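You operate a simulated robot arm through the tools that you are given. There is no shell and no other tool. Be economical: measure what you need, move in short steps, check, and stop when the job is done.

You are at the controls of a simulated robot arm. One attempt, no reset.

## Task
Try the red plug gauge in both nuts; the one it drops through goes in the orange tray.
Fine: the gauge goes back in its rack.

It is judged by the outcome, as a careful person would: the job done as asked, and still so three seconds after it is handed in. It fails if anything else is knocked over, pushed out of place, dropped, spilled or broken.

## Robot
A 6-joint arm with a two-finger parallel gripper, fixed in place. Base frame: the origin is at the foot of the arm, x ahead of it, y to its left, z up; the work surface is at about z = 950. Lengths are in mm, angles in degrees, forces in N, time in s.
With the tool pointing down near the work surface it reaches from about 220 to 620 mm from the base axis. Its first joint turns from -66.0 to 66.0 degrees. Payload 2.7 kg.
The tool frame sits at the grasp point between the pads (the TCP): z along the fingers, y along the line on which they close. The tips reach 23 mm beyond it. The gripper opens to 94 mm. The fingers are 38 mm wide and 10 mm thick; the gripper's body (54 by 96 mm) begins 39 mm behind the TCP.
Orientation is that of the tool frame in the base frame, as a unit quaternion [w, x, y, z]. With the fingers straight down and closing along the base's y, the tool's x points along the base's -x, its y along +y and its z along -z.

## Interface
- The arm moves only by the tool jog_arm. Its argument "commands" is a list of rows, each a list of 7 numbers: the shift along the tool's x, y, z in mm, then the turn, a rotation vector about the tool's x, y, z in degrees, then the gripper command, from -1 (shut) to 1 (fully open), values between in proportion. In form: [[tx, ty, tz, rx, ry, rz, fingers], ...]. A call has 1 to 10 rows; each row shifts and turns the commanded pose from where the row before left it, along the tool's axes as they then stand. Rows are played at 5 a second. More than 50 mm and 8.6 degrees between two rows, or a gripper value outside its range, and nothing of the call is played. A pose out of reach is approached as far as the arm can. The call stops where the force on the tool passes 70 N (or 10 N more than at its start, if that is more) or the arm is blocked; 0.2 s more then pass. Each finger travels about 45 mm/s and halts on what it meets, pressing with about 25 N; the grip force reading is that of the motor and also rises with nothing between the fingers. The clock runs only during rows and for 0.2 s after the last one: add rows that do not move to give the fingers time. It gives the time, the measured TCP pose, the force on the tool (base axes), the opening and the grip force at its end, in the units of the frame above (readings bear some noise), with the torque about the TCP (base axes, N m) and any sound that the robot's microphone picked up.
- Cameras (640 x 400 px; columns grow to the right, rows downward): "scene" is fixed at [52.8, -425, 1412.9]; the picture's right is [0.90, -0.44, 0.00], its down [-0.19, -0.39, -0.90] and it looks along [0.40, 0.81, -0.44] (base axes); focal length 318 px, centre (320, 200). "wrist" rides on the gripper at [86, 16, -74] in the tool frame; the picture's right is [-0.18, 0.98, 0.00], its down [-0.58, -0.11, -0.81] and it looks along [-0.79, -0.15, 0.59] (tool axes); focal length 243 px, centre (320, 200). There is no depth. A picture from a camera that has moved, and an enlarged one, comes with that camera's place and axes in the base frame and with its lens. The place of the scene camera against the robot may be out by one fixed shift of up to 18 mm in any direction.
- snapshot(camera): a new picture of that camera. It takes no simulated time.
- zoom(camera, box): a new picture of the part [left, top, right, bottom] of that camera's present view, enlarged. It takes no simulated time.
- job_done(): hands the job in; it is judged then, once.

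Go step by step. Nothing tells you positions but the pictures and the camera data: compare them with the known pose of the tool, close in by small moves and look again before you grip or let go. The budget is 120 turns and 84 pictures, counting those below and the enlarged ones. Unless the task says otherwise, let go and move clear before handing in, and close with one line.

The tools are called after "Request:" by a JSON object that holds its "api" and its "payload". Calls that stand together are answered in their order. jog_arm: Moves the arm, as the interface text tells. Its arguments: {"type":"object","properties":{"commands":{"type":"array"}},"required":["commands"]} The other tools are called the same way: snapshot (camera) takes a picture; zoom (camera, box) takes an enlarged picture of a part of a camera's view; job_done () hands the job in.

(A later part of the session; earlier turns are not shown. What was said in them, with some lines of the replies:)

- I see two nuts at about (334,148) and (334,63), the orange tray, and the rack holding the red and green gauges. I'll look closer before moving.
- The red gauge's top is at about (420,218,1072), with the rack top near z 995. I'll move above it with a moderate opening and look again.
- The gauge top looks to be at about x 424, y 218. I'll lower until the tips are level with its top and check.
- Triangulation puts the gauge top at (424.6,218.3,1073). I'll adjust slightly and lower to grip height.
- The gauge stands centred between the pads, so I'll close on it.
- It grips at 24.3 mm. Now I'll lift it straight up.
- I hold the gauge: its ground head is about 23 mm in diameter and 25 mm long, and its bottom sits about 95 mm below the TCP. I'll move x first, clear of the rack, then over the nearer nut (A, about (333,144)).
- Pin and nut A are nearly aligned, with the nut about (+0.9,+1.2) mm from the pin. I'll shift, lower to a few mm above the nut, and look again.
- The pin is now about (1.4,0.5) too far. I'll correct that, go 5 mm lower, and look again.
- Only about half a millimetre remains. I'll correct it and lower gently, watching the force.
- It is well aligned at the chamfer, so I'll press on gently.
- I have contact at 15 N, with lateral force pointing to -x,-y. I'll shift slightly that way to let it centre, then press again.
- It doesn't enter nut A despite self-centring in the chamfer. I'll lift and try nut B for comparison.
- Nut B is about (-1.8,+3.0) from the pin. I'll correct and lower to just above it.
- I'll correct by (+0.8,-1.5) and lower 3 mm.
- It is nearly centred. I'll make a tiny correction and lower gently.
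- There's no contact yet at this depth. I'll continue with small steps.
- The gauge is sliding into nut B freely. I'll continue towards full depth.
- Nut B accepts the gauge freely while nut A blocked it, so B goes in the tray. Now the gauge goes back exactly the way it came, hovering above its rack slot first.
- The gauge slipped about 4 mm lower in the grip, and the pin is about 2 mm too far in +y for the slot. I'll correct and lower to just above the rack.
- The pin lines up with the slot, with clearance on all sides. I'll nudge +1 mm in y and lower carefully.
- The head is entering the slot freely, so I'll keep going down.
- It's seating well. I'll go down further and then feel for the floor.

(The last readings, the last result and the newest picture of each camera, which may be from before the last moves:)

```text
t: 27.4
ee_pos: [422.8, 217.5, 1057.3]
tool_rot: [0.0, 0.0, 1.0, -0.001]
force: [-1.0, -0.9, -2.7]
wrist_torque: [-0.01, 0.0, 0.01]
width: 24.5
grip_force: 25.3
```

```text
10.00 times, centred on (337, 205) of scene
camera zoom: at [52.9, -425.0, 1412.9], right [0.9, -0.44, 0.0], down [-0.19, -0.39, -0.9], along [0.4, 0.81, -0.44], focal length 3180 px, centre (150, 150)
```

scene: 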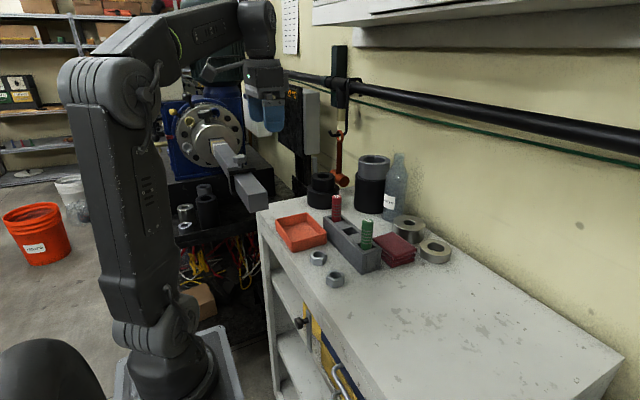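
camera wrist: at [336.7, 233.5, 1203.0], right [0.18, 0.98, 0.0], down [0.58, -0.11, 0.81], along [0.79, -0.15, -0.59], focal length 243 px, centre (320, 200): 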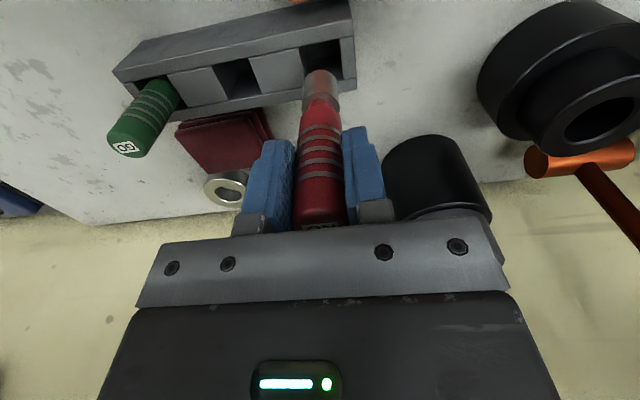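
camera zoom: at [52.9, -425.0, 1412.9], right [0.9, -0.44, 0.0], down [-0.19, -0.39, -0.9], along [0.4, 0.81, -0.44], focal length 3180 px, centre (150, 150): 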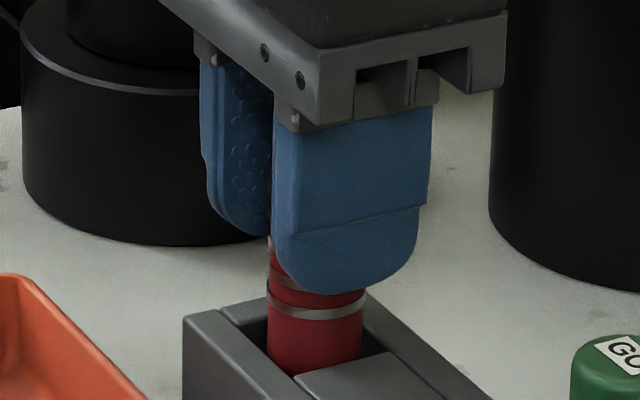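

Still no contact, so I'll make a few more 1 mm steps.

Request:
{"api": "jog_arm", "payload": {"commands": [[0, 0, 1, 0, 0, 0, -1], [0, 0, 1, 0, 0, 0, -1], [0, 0, 0, 0, 0, 0, -1]]}}

Request:
{"api": "jog_arm", "payload": {"commands": [[0, 0, 1, 0, 0, 0, -1], [0, 0, 0.5, 0, 0, 0, -1], [0, 0, 0, 0, 0, 0, -1]]}}

```text
t: 28.2
ee_pos: [421.3, 217.8, 1055.4]
tool_rot: [0.0, 0.0, 1.0, 0.0]
force: [-2.1, -2.1, 7.5]
wrist_torque: [-0.16, 0.2, -0.01]
width: 24.5
grip_force: 25.2
```

```text
t: 29.0
ee_pos: [422.9, 218.4, 1052.6]
tool_rot: [0.002, 0.0, 1.0, 0.001]
force: [0.7, -2.9, 19.5]
wrist_torque: [-0.28, -0.19, -0.05]
width: 24.7
grip_force: 25.1
```

It's on the floor of the slot. I'll ease off, open, wait, and check.

Request:
{"api": "jog_arm", "payload": {"commands": [[0, 0, -1.5, 0, 0, 0, -1], [0, 0, 0, 0, 0, 0, -0.3], [0, 0, 0, 0, 0, 0, 0.2], [0, 0, 0, 0, 0, 0, 0.2], [0, 0, -15, 0, 0, 0, 0.2], [0, 0, -30, 0, 0, 0, 0.2], [0, 0, -30, 0, 0, 0, 0.2], [0, 0, 0, 0, 0, 0, 0.2]]}}

Request:
{"api": "zoom", "payload": {"camera": "scene", "box": [250, 170, 460, 301]}}

Request:
{"api": "snapshot", "payload": {"camera": "wrist"}}

```text
t: 30.8
ee_pos: [422.1, 218.9, 1128.6]
tool_rot: [0.0, 0.0, 1.0, 0.0]
force: [1.1, 0.7, 0.1]
wrist_torque: [-0.01, -0.02, -0.03]
width: 56.1
grip_force: 0.1
```

```text
3.05 times, centred on (355, 236) of scene
camera zoom: at [52.8, -425.0, 1412.9], right [0.9, -0.44, 0.0], down [-0.19, -0.39, -0.9], along [0.4, 0.81, -0.44], focal length 969 px, centre (213, 92)
```

zoom: 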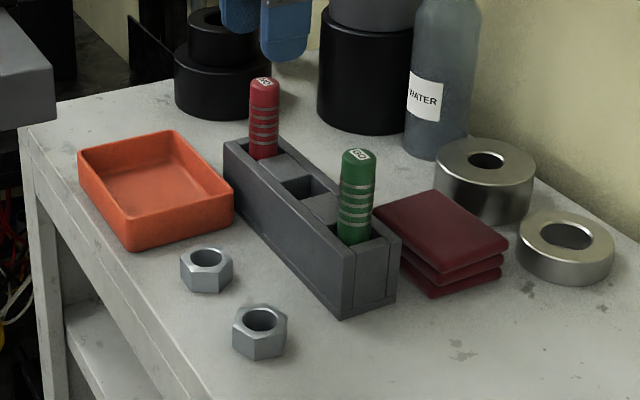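

```text
37 pictures are left
camera wrist: at [334.8, 233.4, 1203.1], right [0.18, 0.98, 0.0], down [0.58, -0.11, 0.81], along [0.79, -0.15, -0.59], focal length 243 px, centre (320, 200)
```

wrist: 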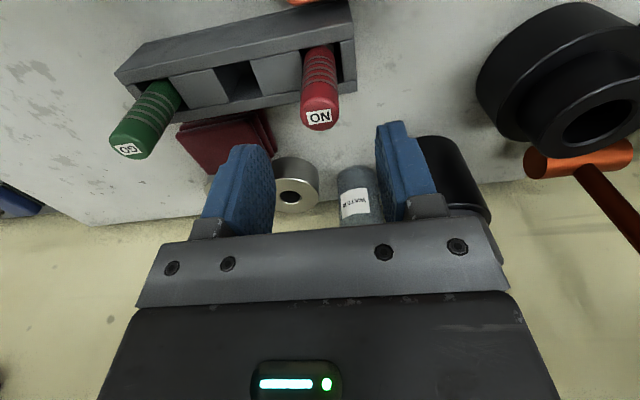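

The red gauge is back in its rack and everything else is undisturbed. Now I'll go over nut B, rotating about 10.8° to match its flats.

Request:
{"api": "jog_arm", "payload": {"commands": [[43, 0, 0, 0, 0, 0, 0.3], [43, 0, 0, 0, 0, 0, 0.3], [0, -40, 0, 0, 0, 0, 0.3], [0, -40, 0, 0, 0, 0, 0.3], [0, -40, 0, 0, 0, 0, 0.3], [0, -39, 0, 0, 0, 0, 0.3], [0, 0, 30, 0, 0, 5.4, 0.3], [0, 0, 40, 0, 0, 5.4, 0.3], [0, 0, 20, 0, 0, 0, 0.3], [0, 0, 0, 0, 0, 0, 0.3]]}}

Request:
{"api": "snapshot", "payload": {"camera": "wrist"}}

Request:
{"api": "zoom", "payload": {"camera": "scene", "box": [280, 220, 392, 290]}}

```text
t: 33.0
ee_pos: [338.0, 59.6, 1038.4]
tool_rot: [0.0, 0.095, 0.995, 0.0]
force: [0.2, 0.5, -0.2]
wrist_torque: [-0.01, 0.02, -0.03]
width: 61.0
grip_force: 0.1
```

```text
36 pictures are left
camera wrist: at [256.2, 89.9, 1112.8], right [0.37, 0.93, 0.0], down [0.55, -0.22, 0.81], along [0.75, -0.3, -0.59], focal length 243 px, centre (320, 200)
```

wrist: 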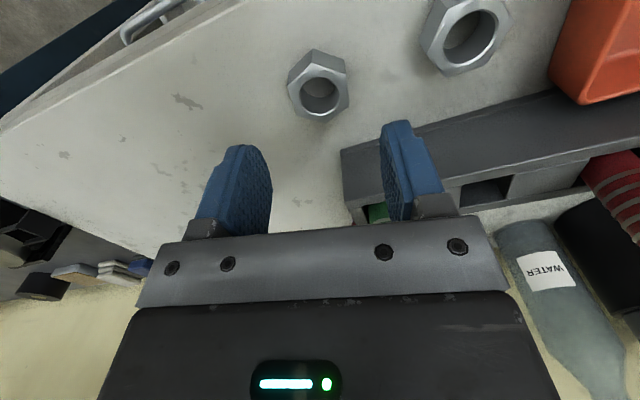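

```text
5.71 times, centred on (336, 255) of scene
camera zoom: at [52.8, -425.0, 1412.9], right [0.9, -0.44, 0.0], down [-0.19, -0.39, -0.9], along [0.4, 0.81, -0.44], focal length 1817 px, centre (229, -114)
```

zoom: 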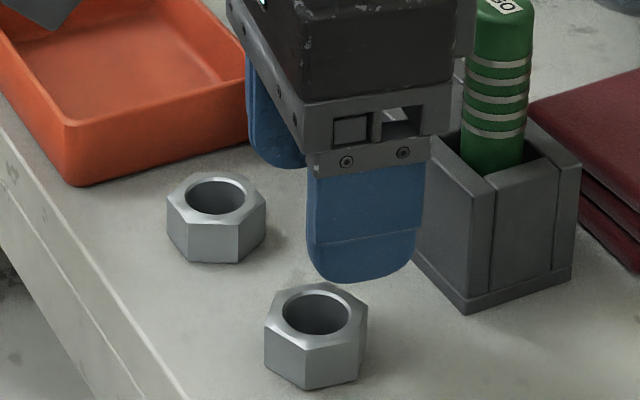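

Request:
{"api": "zoom", "payload": {"camera": "wrist", "box": [256, 35, 384, 115]}}

```text
5.00 times, centred on (320, 75) of wrist
camera zoom: at [256.2, 89.9, 1112.8], right [0.37, 0.93, 0.0], down [0.55, -0.22, 0.81], along [0.75, -0.3, -0.59], focal length 1213 px, centre (320, 825)
```

zoom: 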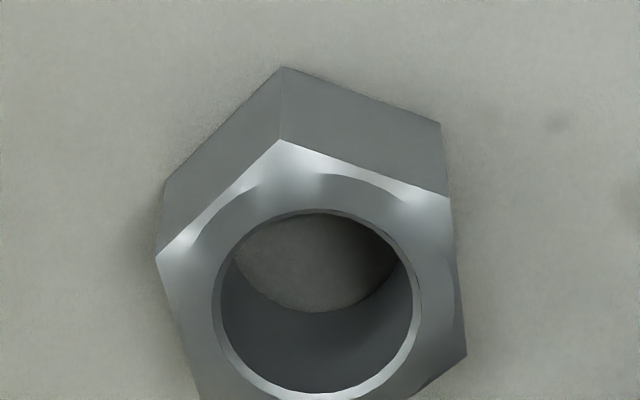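

The nut is centred between the fingers with its flats parallel to the pads. I'll lower to just above the table around it.

Request:
{"api": "jog_arm", "payload": {"commands": [[0.7, 0, 20, 0, 0, 0, 0.3], [0, 0, 20, 0, 0, 0, 0.3], [0, 0, 12, 0, 0, 0, 0.3], [0, 0, 5, 0, 0, 0, 0.3], [0, 0, 0, 0, 0, 0, 0.3]]}}

Request:
{"api": "snapshot", "payload": {"camera": "wrist"}}

Request:
{"api": "zoom", "payload": {"camera": "scene", "box": [280, 230, 392, 300]}}

```text
t: 34.2
ee_pos: [334.3, 59.1, 982.0]
tool_rot: [0.001, 0.094, 0.996, 0.001]
force: [-0.6, 0.1, 0.4]
wrist_torque: [-0.01, -0.02, -0.02]
width: 60.9
grip_force: 0.0
```

```text
33 pictures are left
camera wrist: at [253.4, 89.7, 1056.1], right [0.37, 0.93, 0.0], down [0.55, -0.22, 0.81], along [0.75, -0.29, -0.59], focal length 243 px, centre (320, 200)
```

wrist: 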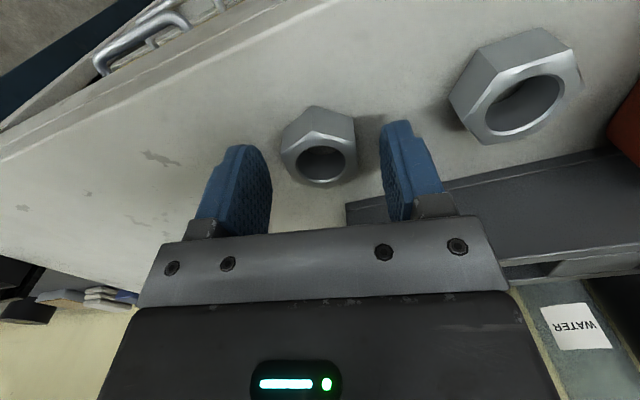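

```text
5.71 times, centred on (336, 265) of scene
camera zoom: at [52.8, -425.0, 1412.9], right [0.9, -0.44, 0.0], down [-0.19, -0.39, -0.9], along [0.4, 0.81, -0.44], focal length 1817 px, centre (229, -171)
```

zoom: 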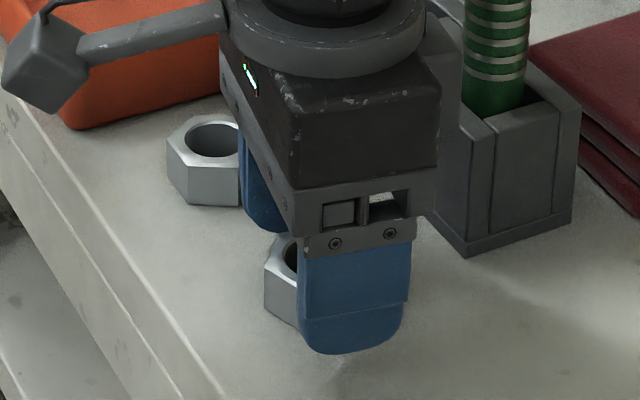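

Good, the nut is between the pads. I'll lower 4 mm more and close.

Request:
{"api": "jog_arm", "payload": {"commands": [[1, 0, 4, 0, 0, 0, 0.3], [0, 0, 0, 0, 0, 0, -1], [0, 0, 0, 0, 0, 0, -1], [0, 0, 0, 0, 0, 0, -1], [0, 0, 0, 0, 0, 0, -1]]}}

Request:
{"api": "snapshot", "payload": {"camera": "wrist"}}

```text
t: 35.4
ee_pos: [334.8, 58.8, 979.0]
tool_rot: [0.0, 0.094, 0.996, 0.001]
force: [1.3, 0.2, 0.3]
wrist_torque: [0.04, -0.08, -0.02]
width: 35.8
grip_force: 25.1
```

```text
31 pictures are left
camera wrist: at [252.8, 90.1, 1052.4], right [0.37, 0.93, 0.0], down [0.55, -0.22, 0.81], along [0.75, -0.29, -0.59], focal length 243 px, centre (320, 200)
```

wrist: 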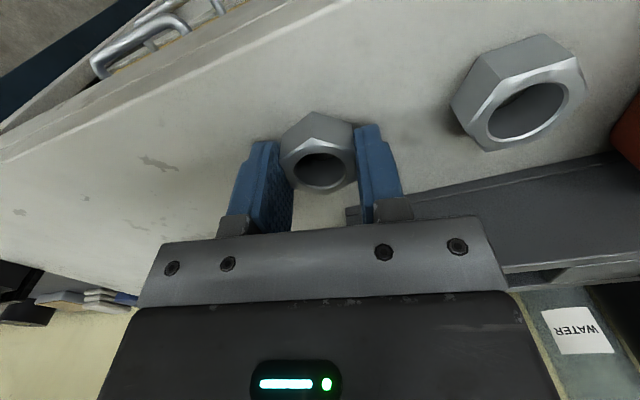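

Nut B is gripped at 35.8 mm. I'll lift, carry it over nut A to above the tray centre (about (340,265)), and check.

Request:
{"api": "jog_arm", "payload": {"commands": [[0, 0, -10, 0, 0, 0, -1], [0, 0, -25, 0, 0, 0, -1], [0, 0, -30, 0, 0, 0, -1], [6.7, 40.6, 0, 0, 0, 0, -1], [6.7, 40.6, 0, 0, 0, 0, -1], [6.7, 40.6, 0, 0, 0, 0, -1], [6.7, 40.6, 0, 0, 0, 0, -1], [6.7, 40.6, 0, 0, 0, 0, -1], [0, 0, 0, 0, 0, 0, -1]]}}

Request:
{"api": "snapshot", "payload": {"camera": "wrist"}}

Request:
{"api": "zoom", "payload": {"camera": "scene", "box": [250, 170, 378, 250]}}

```text
t: 36.8
ee_pos: [341.0, 157.7, 1044.0]
tool_rot: [0.002, 0.072, 0.997, -0.015]
force: [5.6, -32.0, 10.7]
wrist_torque: [3.17, 1.66, 3.01]
width: 35.6
grip_force: 25.0
stopped in row 6: the force on the tool passed its limit at 123 N (the readings are from after the stop); the commanded pose is now the measured one
```

```text
30 pictures are left
camera wrist: at [256.1, 186.9, 1117.5], right [0.32, 0.95, -0.03], down [0.56, -0.17, 0.81], along [0.76, -0.28, -0.58], focal length 243 px, centre (320, 200)
```

wrist: 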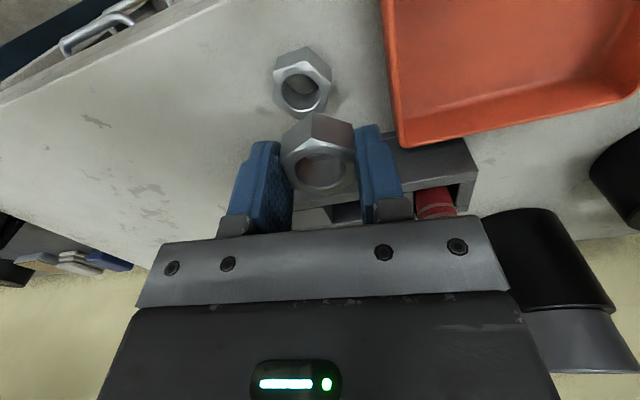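

```text
5.00 times, centred on (314, 210) of scene
camera zoom: at [52.9, -426.1, 1412.5], right [0.9, -0.44, 0.0], down [-0.19, -0.39, -0.9], along [0.4, 0.81, -0.44], focal length 1590 px, centre (350, 150)
```

zoom: 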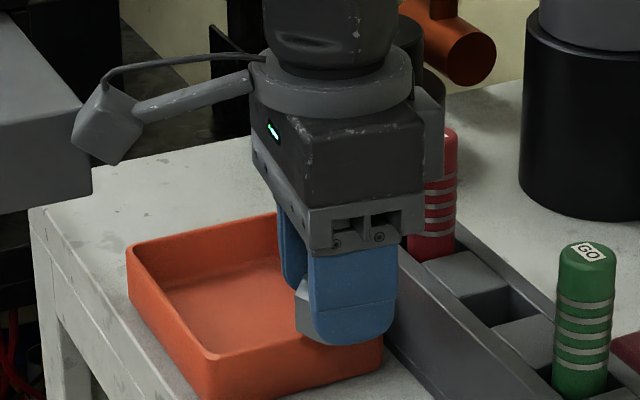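

The wrist camera's housing hit the grey bar of the machine beside the bench; the torque puts contact about 90 mm behind the tool. I'll back straight off, level the tool, and look before approaching the tray with the camera turned away.

Request:
{"api": "jog_arm", "payload": {"commands": [[0, -10, 0, 0, 0, 0, -1], [0, -20, 0, 0, 0, 0, -1], [0, 0, -15, -1.7, 0.25, 0, -1], [0, 0, 0, 0, 0, 0, -1]]}}

Request:
{"api": "snapshot", "payload": {"camera": "scene"}}

Request:
{"api": "zoom", "payload": {"camera": "wrist", "box": [200, 80, 440, 230]}}

```text
t: 37.8
ee_pos: [335.0, 131.1, 1058.1]
tool_rot: [0.0, 0.075, 0.997, 0.002]
force: [-0.1, -0.6, -1.3]
wrist_torque: [0.01, -0.02, 0.01]
width: 35.8
grip_force: 25.5
```

```text
28 pictures are left
```

scene: 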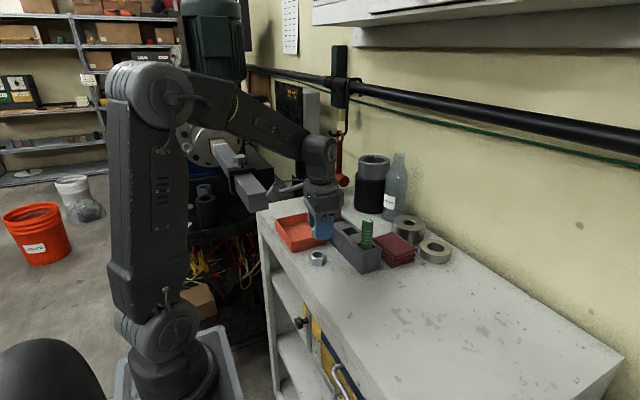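

```text
2.67 times, centred on (320, 155) of wrist
camera zoom: at [251.7, 158.8, 1132.7], right [0.33, 0.94, 0.0], down [0.56, -0.2, 0.81], along [0.76, -0.26, -0.59], focal length 647 px, centre (320, 320)
```

zoom: 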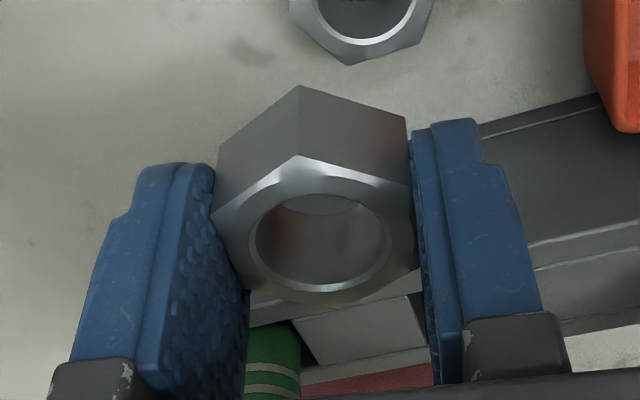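

The nut is still held square and the tool is level again. Now I'll turn the tool about its own axis so the camera arm points to -y, away from the machine bar.

Request:
{"api": "jog_arm", "payload": {"commands": [[0, 0, -10, 0, 0, -8.2, -1], [0, 0, 0, 0, 0, -8.2, -1], [0, 0, 0, 0, 0, -8.2, -1], [0, 0, 0, 0, 0, -8.2, -1], [0, 0, 0, 0, 0, -8.2, -1], [0, 0, 0, 0, 0, -8.2, -1], [0, 0, 0, 0, 0, -8.2, -1], [0, 0, 0, 0, 0, -8.2, -1], [0, 0, 0, 0, 0, -8.2, -1], [0, 0, 0, 0, 0, -8.2, -1]]}}

```text
t: 40.0
ee_pos: [334.7, 132.9, 1068.6]
tool_rot: [0.001, -0.599, 0.801, 0.001]
force: [-0.2, -0.8, -1.6]
wrist_torque: [-0.03, -0.02, -0.01]
width: 35.8
grip_force: 24.9
```

Request:
{"api": "jog_arm", "payload": {"commands": [[0, 0, 0, 0, 0, -8.2, -1], [0, 0, 0, 0, 0, -8.2, -1], [0, 0, 0, 0, 0, 0, -1]]}}

Request:
{"api": "snapshot", "payload": {"camera": "wrist"}}

Request:
{"api": "zoom", "payload": {"camera": "scene", "box": [200, 120, 400, 245]}}

```text
t: 40.8
ee_pos: [335.4, 131.7, 1069.3]
tool_rot: [0.002, -0.706, 0.708, 0.001]
force: [0.2, -1.1, -1.1]
wrist_torque: [-0.01, -0.03, 0.03]
width: 35.5
grip_force: 25.0
```

```text
26 pictures are left
camera wrist: at [318.1, 43.8, 1143.3], right [-0.98, 0.19, 0.0], down [0.11, 0.58, 0.81], along [0.15, 0.79, -0.59], focal length 243 px, centre (320, 200)
```

wrist: 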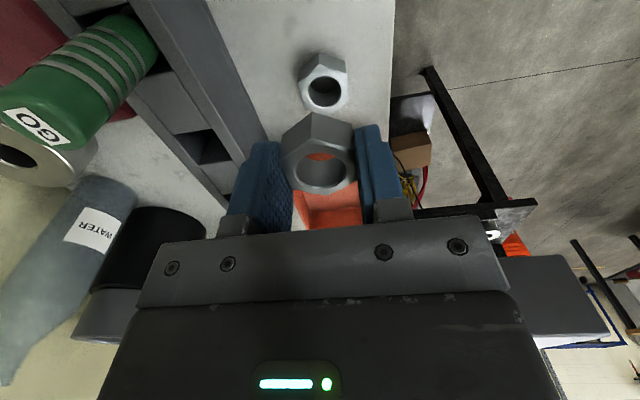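

```text
3.20 times, centred on (300, 182) of scene
camera zoom: at [52.8, -425.0, 1412.9], right [0.9, -0.44, 0.0], down [-0.19, -0.39, -0.9], along [0.4, 0.81, -0.44], focal length 1018 px, centre (384, 256)
```

zoom: 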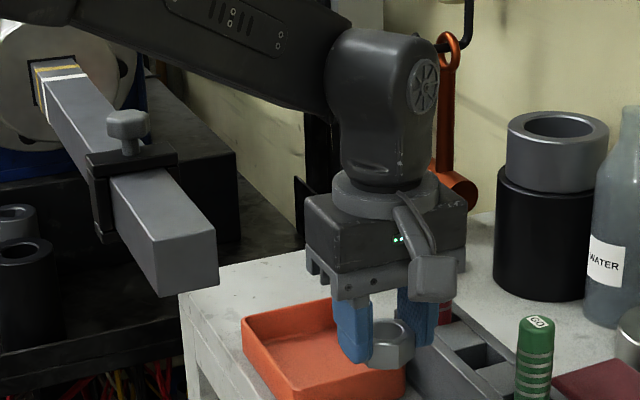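

The camera is now clear, with the machine bar ending near x 240, y 190. The tray spans x 289–387 and y 200–326, so I'll move over its centre at this height and look.

Request:
{"api": "jog_arm", "payload": {"commands": [[-33, -1, 0, 0, 0, 0, -1], [-33, -1, 0, 0, 0, 0, -1], [-33, -1, 0, 0, 0, 0, -1], [-34, 0, 0, 0, 0, 0, -1], [0, 0, 0, 0, 0, 0, -1]]}}

Request:
{"api": "snapshot", "payload": {"camera": "wrist"}}

Request:
{"api": "zoom", "payload": {"camera": "scene", "box": [200, 120, 400, 245]}}

```text
t: 42.0
ee_pos: [337.7, 267.0, 1070.6]
tool_rot: [0.001, -0.706, 0.708, 0.001]
force: [1.0, 0.1, -0.6]
wrist_torque: [-0.01, -0.01, -0.01]
width: 35.5
grip_force: 25.4
```

```text
24 pictures are left
camera wrist: at [320.6, 178.3, 1144.7], right [-0.98, 0.19, 0.0], down [0.11, 0.58, 0.81], along [0.15, 0.79, -0.59], focal length 243 px, centre (320, 200)
```

wrist: 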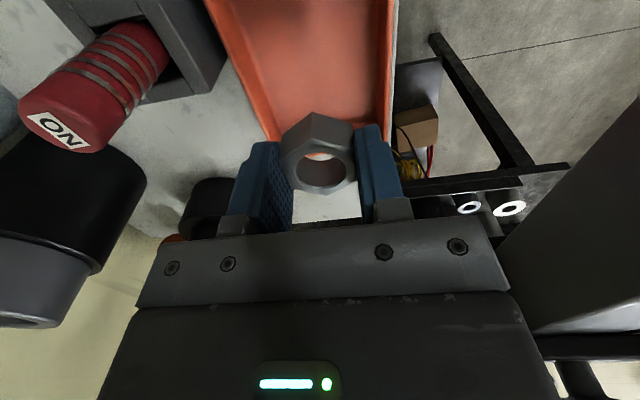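

```text
3.20 times, centred on (300, 182) of scene
camera zoom: at [52.9, -425.0, 1412.9], right [0.9, -0.44, 0.0], down [-0.19, -0.39, -0.9], along [0.4, 0.81, -0.44], focal length 1018 px, centre (384, 256)
```

zoom: 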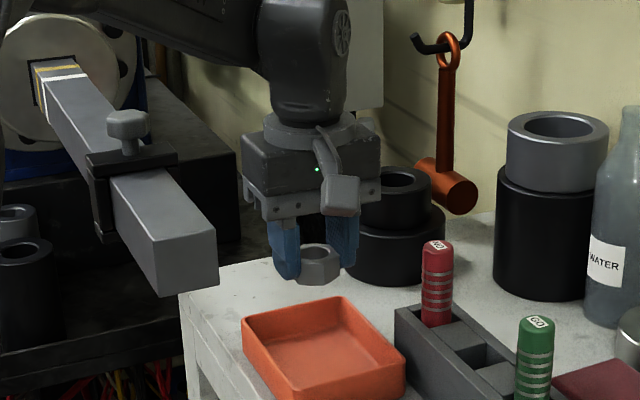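

The nut is over the tray, laterally centred and clear of the bar. I'll lower part way and check.

Request:
{"api": "jog_arm", "payload": {"commands": [[0, 0, 15, 0, 0, 0, -1], [0, 0, 15, 0, 0, 0, -1], [0, 0, 15, 0, 0, 0, -1], [0, 0, 15, 0, 0, 0, -1], [0, 0, 0, 0, 0, 0, -1]]}}

Request:
{"api": "snapshot", "payload": {"camera": "wrist"}}

Request:
{"api": "zoom", "payload": {"camera": "scene", "box": [200, 120, 400, 245]}}

```text
t: 43.2
ee_pos: [338.0, 265.8, 1011.1]
tool_rot: [0.002, -0.706, 0.709, 0.001]
force: [-0.1, 0.2, -1.5]
wrist_torque: [0.0, 0.01, -0.03]
width: 35.5
grip_force: 24.9
```

```text
22 pictures are left
camera wrist: at [321.3, 177.5, 1084.3], right [-0.98, 0.19, 0.0], down [0.11, 0.58, 0.81], along [0.15, 0.79, -0.59], focal length 243 px, centre (320, 200)
```

wrist: 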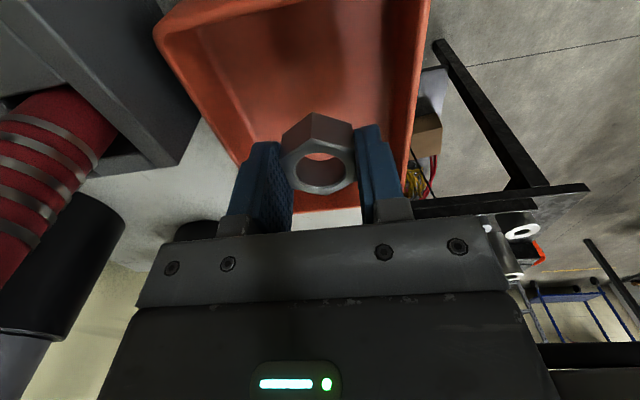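

```text
3.20 times, centred on (300, 182) of scene
camera zoom: at [52.8, -425.0, 1412.9], right [0.9, -0.44, 0.0], down [-0.19, -0.39, -0.9], along [0.4, 0.81, -0.44], focal length 1018 px, centre (384, 256)
```

zoom: 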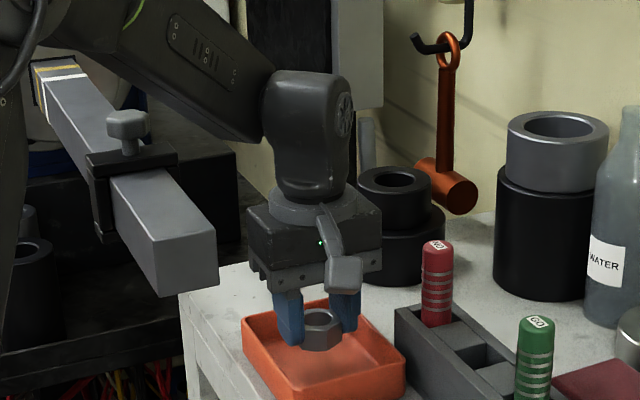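

The nut is inside the tray outline and the arm is clear. I'll lower to just above the tray floor and feel for contact.

Request:
{"api": "jog_arm", "payload": {"commands": [[0, 0, 8, 0, 0, 0, -1], [0, 0, 8, 0, 0, 0, -1], [0, 0, 5, 0, 0, 0, -1], [0, 0, 2, 0, 0, 0, -1], [0, 0, 0, 0, 0, 0, -1]]}}

Request:
{"api": "zoom", "payload": {"camera": "scene", "box": [264, 195, 344, 245]}}

```text
t: 44.4
ee_pos: [337.7, 264.7, 988.1]
tool_rot: [0.001, -0.705, 0.709, 0.001]
force: [-0.3, 0.0, -1.3]
wrist_torque: [0.01, -0.02, 0.01]
width: 35.5
grip_force: 26.0
```

```text
8.00 times, centred on (304, 220) of scene
camera zoom: at [52.8, -425.0, 1412.9], right [0.9, -0.44, 0.0], down [-0.19, -0.39, -0.9], along [0.4, 0.81, -0.44], focal length 2544 px, centre (448, 40)
```

zoom: 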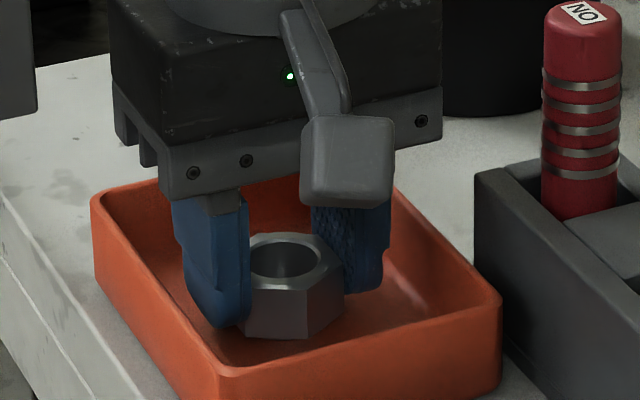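

Request:
{"api": "jog_arm", "payload": {"commands": [[0, 0, 1.5, 0, 0, 0, -1], [0, 0, 1.5, 0, 0, 0, -1], [0, 0, 0, 0, 0, 0, -1]]}}

```text
t: 45.2
ee_pos: [338.6, 266.1, 985.8]
tool_rot: [0.002, -0.706, 0.708, 0.002]
force: [-0.3, 0.4, -1.2]
wrist_torque: [-0.01, 0.01, -0.01]
width: 35.5
grip_force: 25.3
```

Request:
{"api": "jog_arm", "payload": {"commands": [[0, 0, 1, 0, 0, 0, -1], [0, 0, 1, 0, 0, 0, -1], [0, 0, 0, 0, 0, 0, -1]]}}

```text
t: 46.0
ee_pos: [338.1, 265.4, 983.9]
tool_rot: [0.002, -0.706, 0.708, 0.001]
force: [-4.9, -0.8, 13.9]
wrist_torque: [-0.21, 0.22, -0.09]
width: 35.6
grip_force: 25.2
```

It's touching the tray floor. I'll ease off, open slightly, rise straight up, and check.

Request:
{"api": "jog_arm", "payload": {"commands": [[0, 0, -1, 0, 0, 0, -1], [0, 0, 0, 0, 0, 0, 0.05], [0, 0, 0, 0, 0, 0, 0.05], [0, 0, 0, 0, 0, 0, 0.05], [0, 0, -20, 0, 0, 0, 0.05], [0, 0, -30, 0, 0, 0, 0.05], [0, 0, -35, 0, 0, 0, 0.05], [0, 0, -40, 0, 0, 0, 0.05], [0, 0, -40, 0, 0, 0, 0.05], [0, 0, 0, 0, 0, 0, 0.05]]}}

Request:
{"api": "zoom", "payload": {"camera": "scene", "box": [230, 150, 460, 294]}}

Request:
{"api": "snapshot", "payload": {"camera": "wrist"}}

```text
t: 48.2
ee_pos: [337.3, 264.4, 1150.1]
tool_rot: [0.001, -0.706, 0.708, 0.001]
force: [-0.3, 0.0, 0.3]
wrist_torque: [-0.01, 0.0, 0.05]
width: 49.3
grip_force: 0.0
```

```text
2.78 times, centred on (345, 222) of scene
camera zoom: at [52.8, -425.0, 1412.9], right [0.9, -0.44, 0.0], down [-0.19, -0.39, -0.9], along [0.4, 0.81, -0.44], focal length 883 px, centre (251, 139)
```

zoom: 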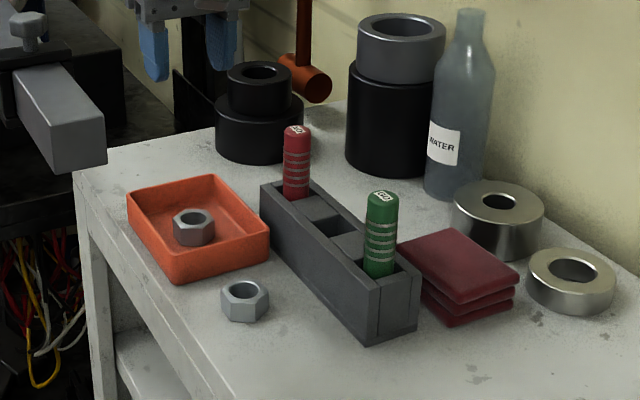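

```text
18 pictures are left
camera wrist: at [321.1, 175.4, 1223.1], right [-0.98, 0.19, 0.0], down [0.11, 0.58, 0.81], along [0.15, 0.79, -0.59], focal length 243 px, centre (320, 200)
```

wrist: 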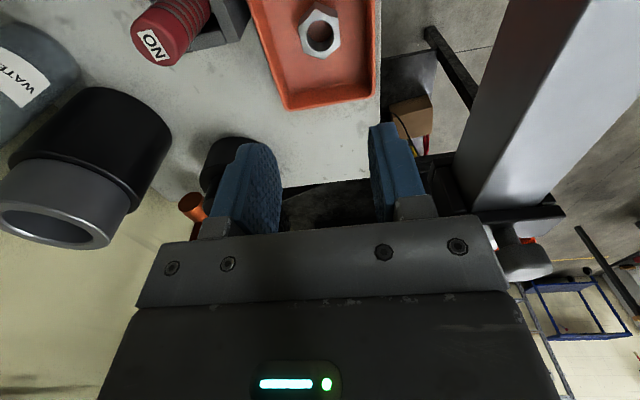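

Nut B lies flat in the orange tray, the red gauge is back in its rack, nut A is on the bench and the gripper is clear. I'm handing in.

Request:
{"api": "job_done", "payload": {}}

```text
The job is handed in.
```

The red gauge slid freely into one nut, to within a few millimetres of the bench, and that nut is now in the orange tray. The other nut stopped the gauge at its chamfer and stays on the bench. The gauge is back in its rack. On the way to the tray the wrist camera's housing bumped the machine's grey bar (the arm stopped at 123 N), and I saw nothing moved or damaged by it.
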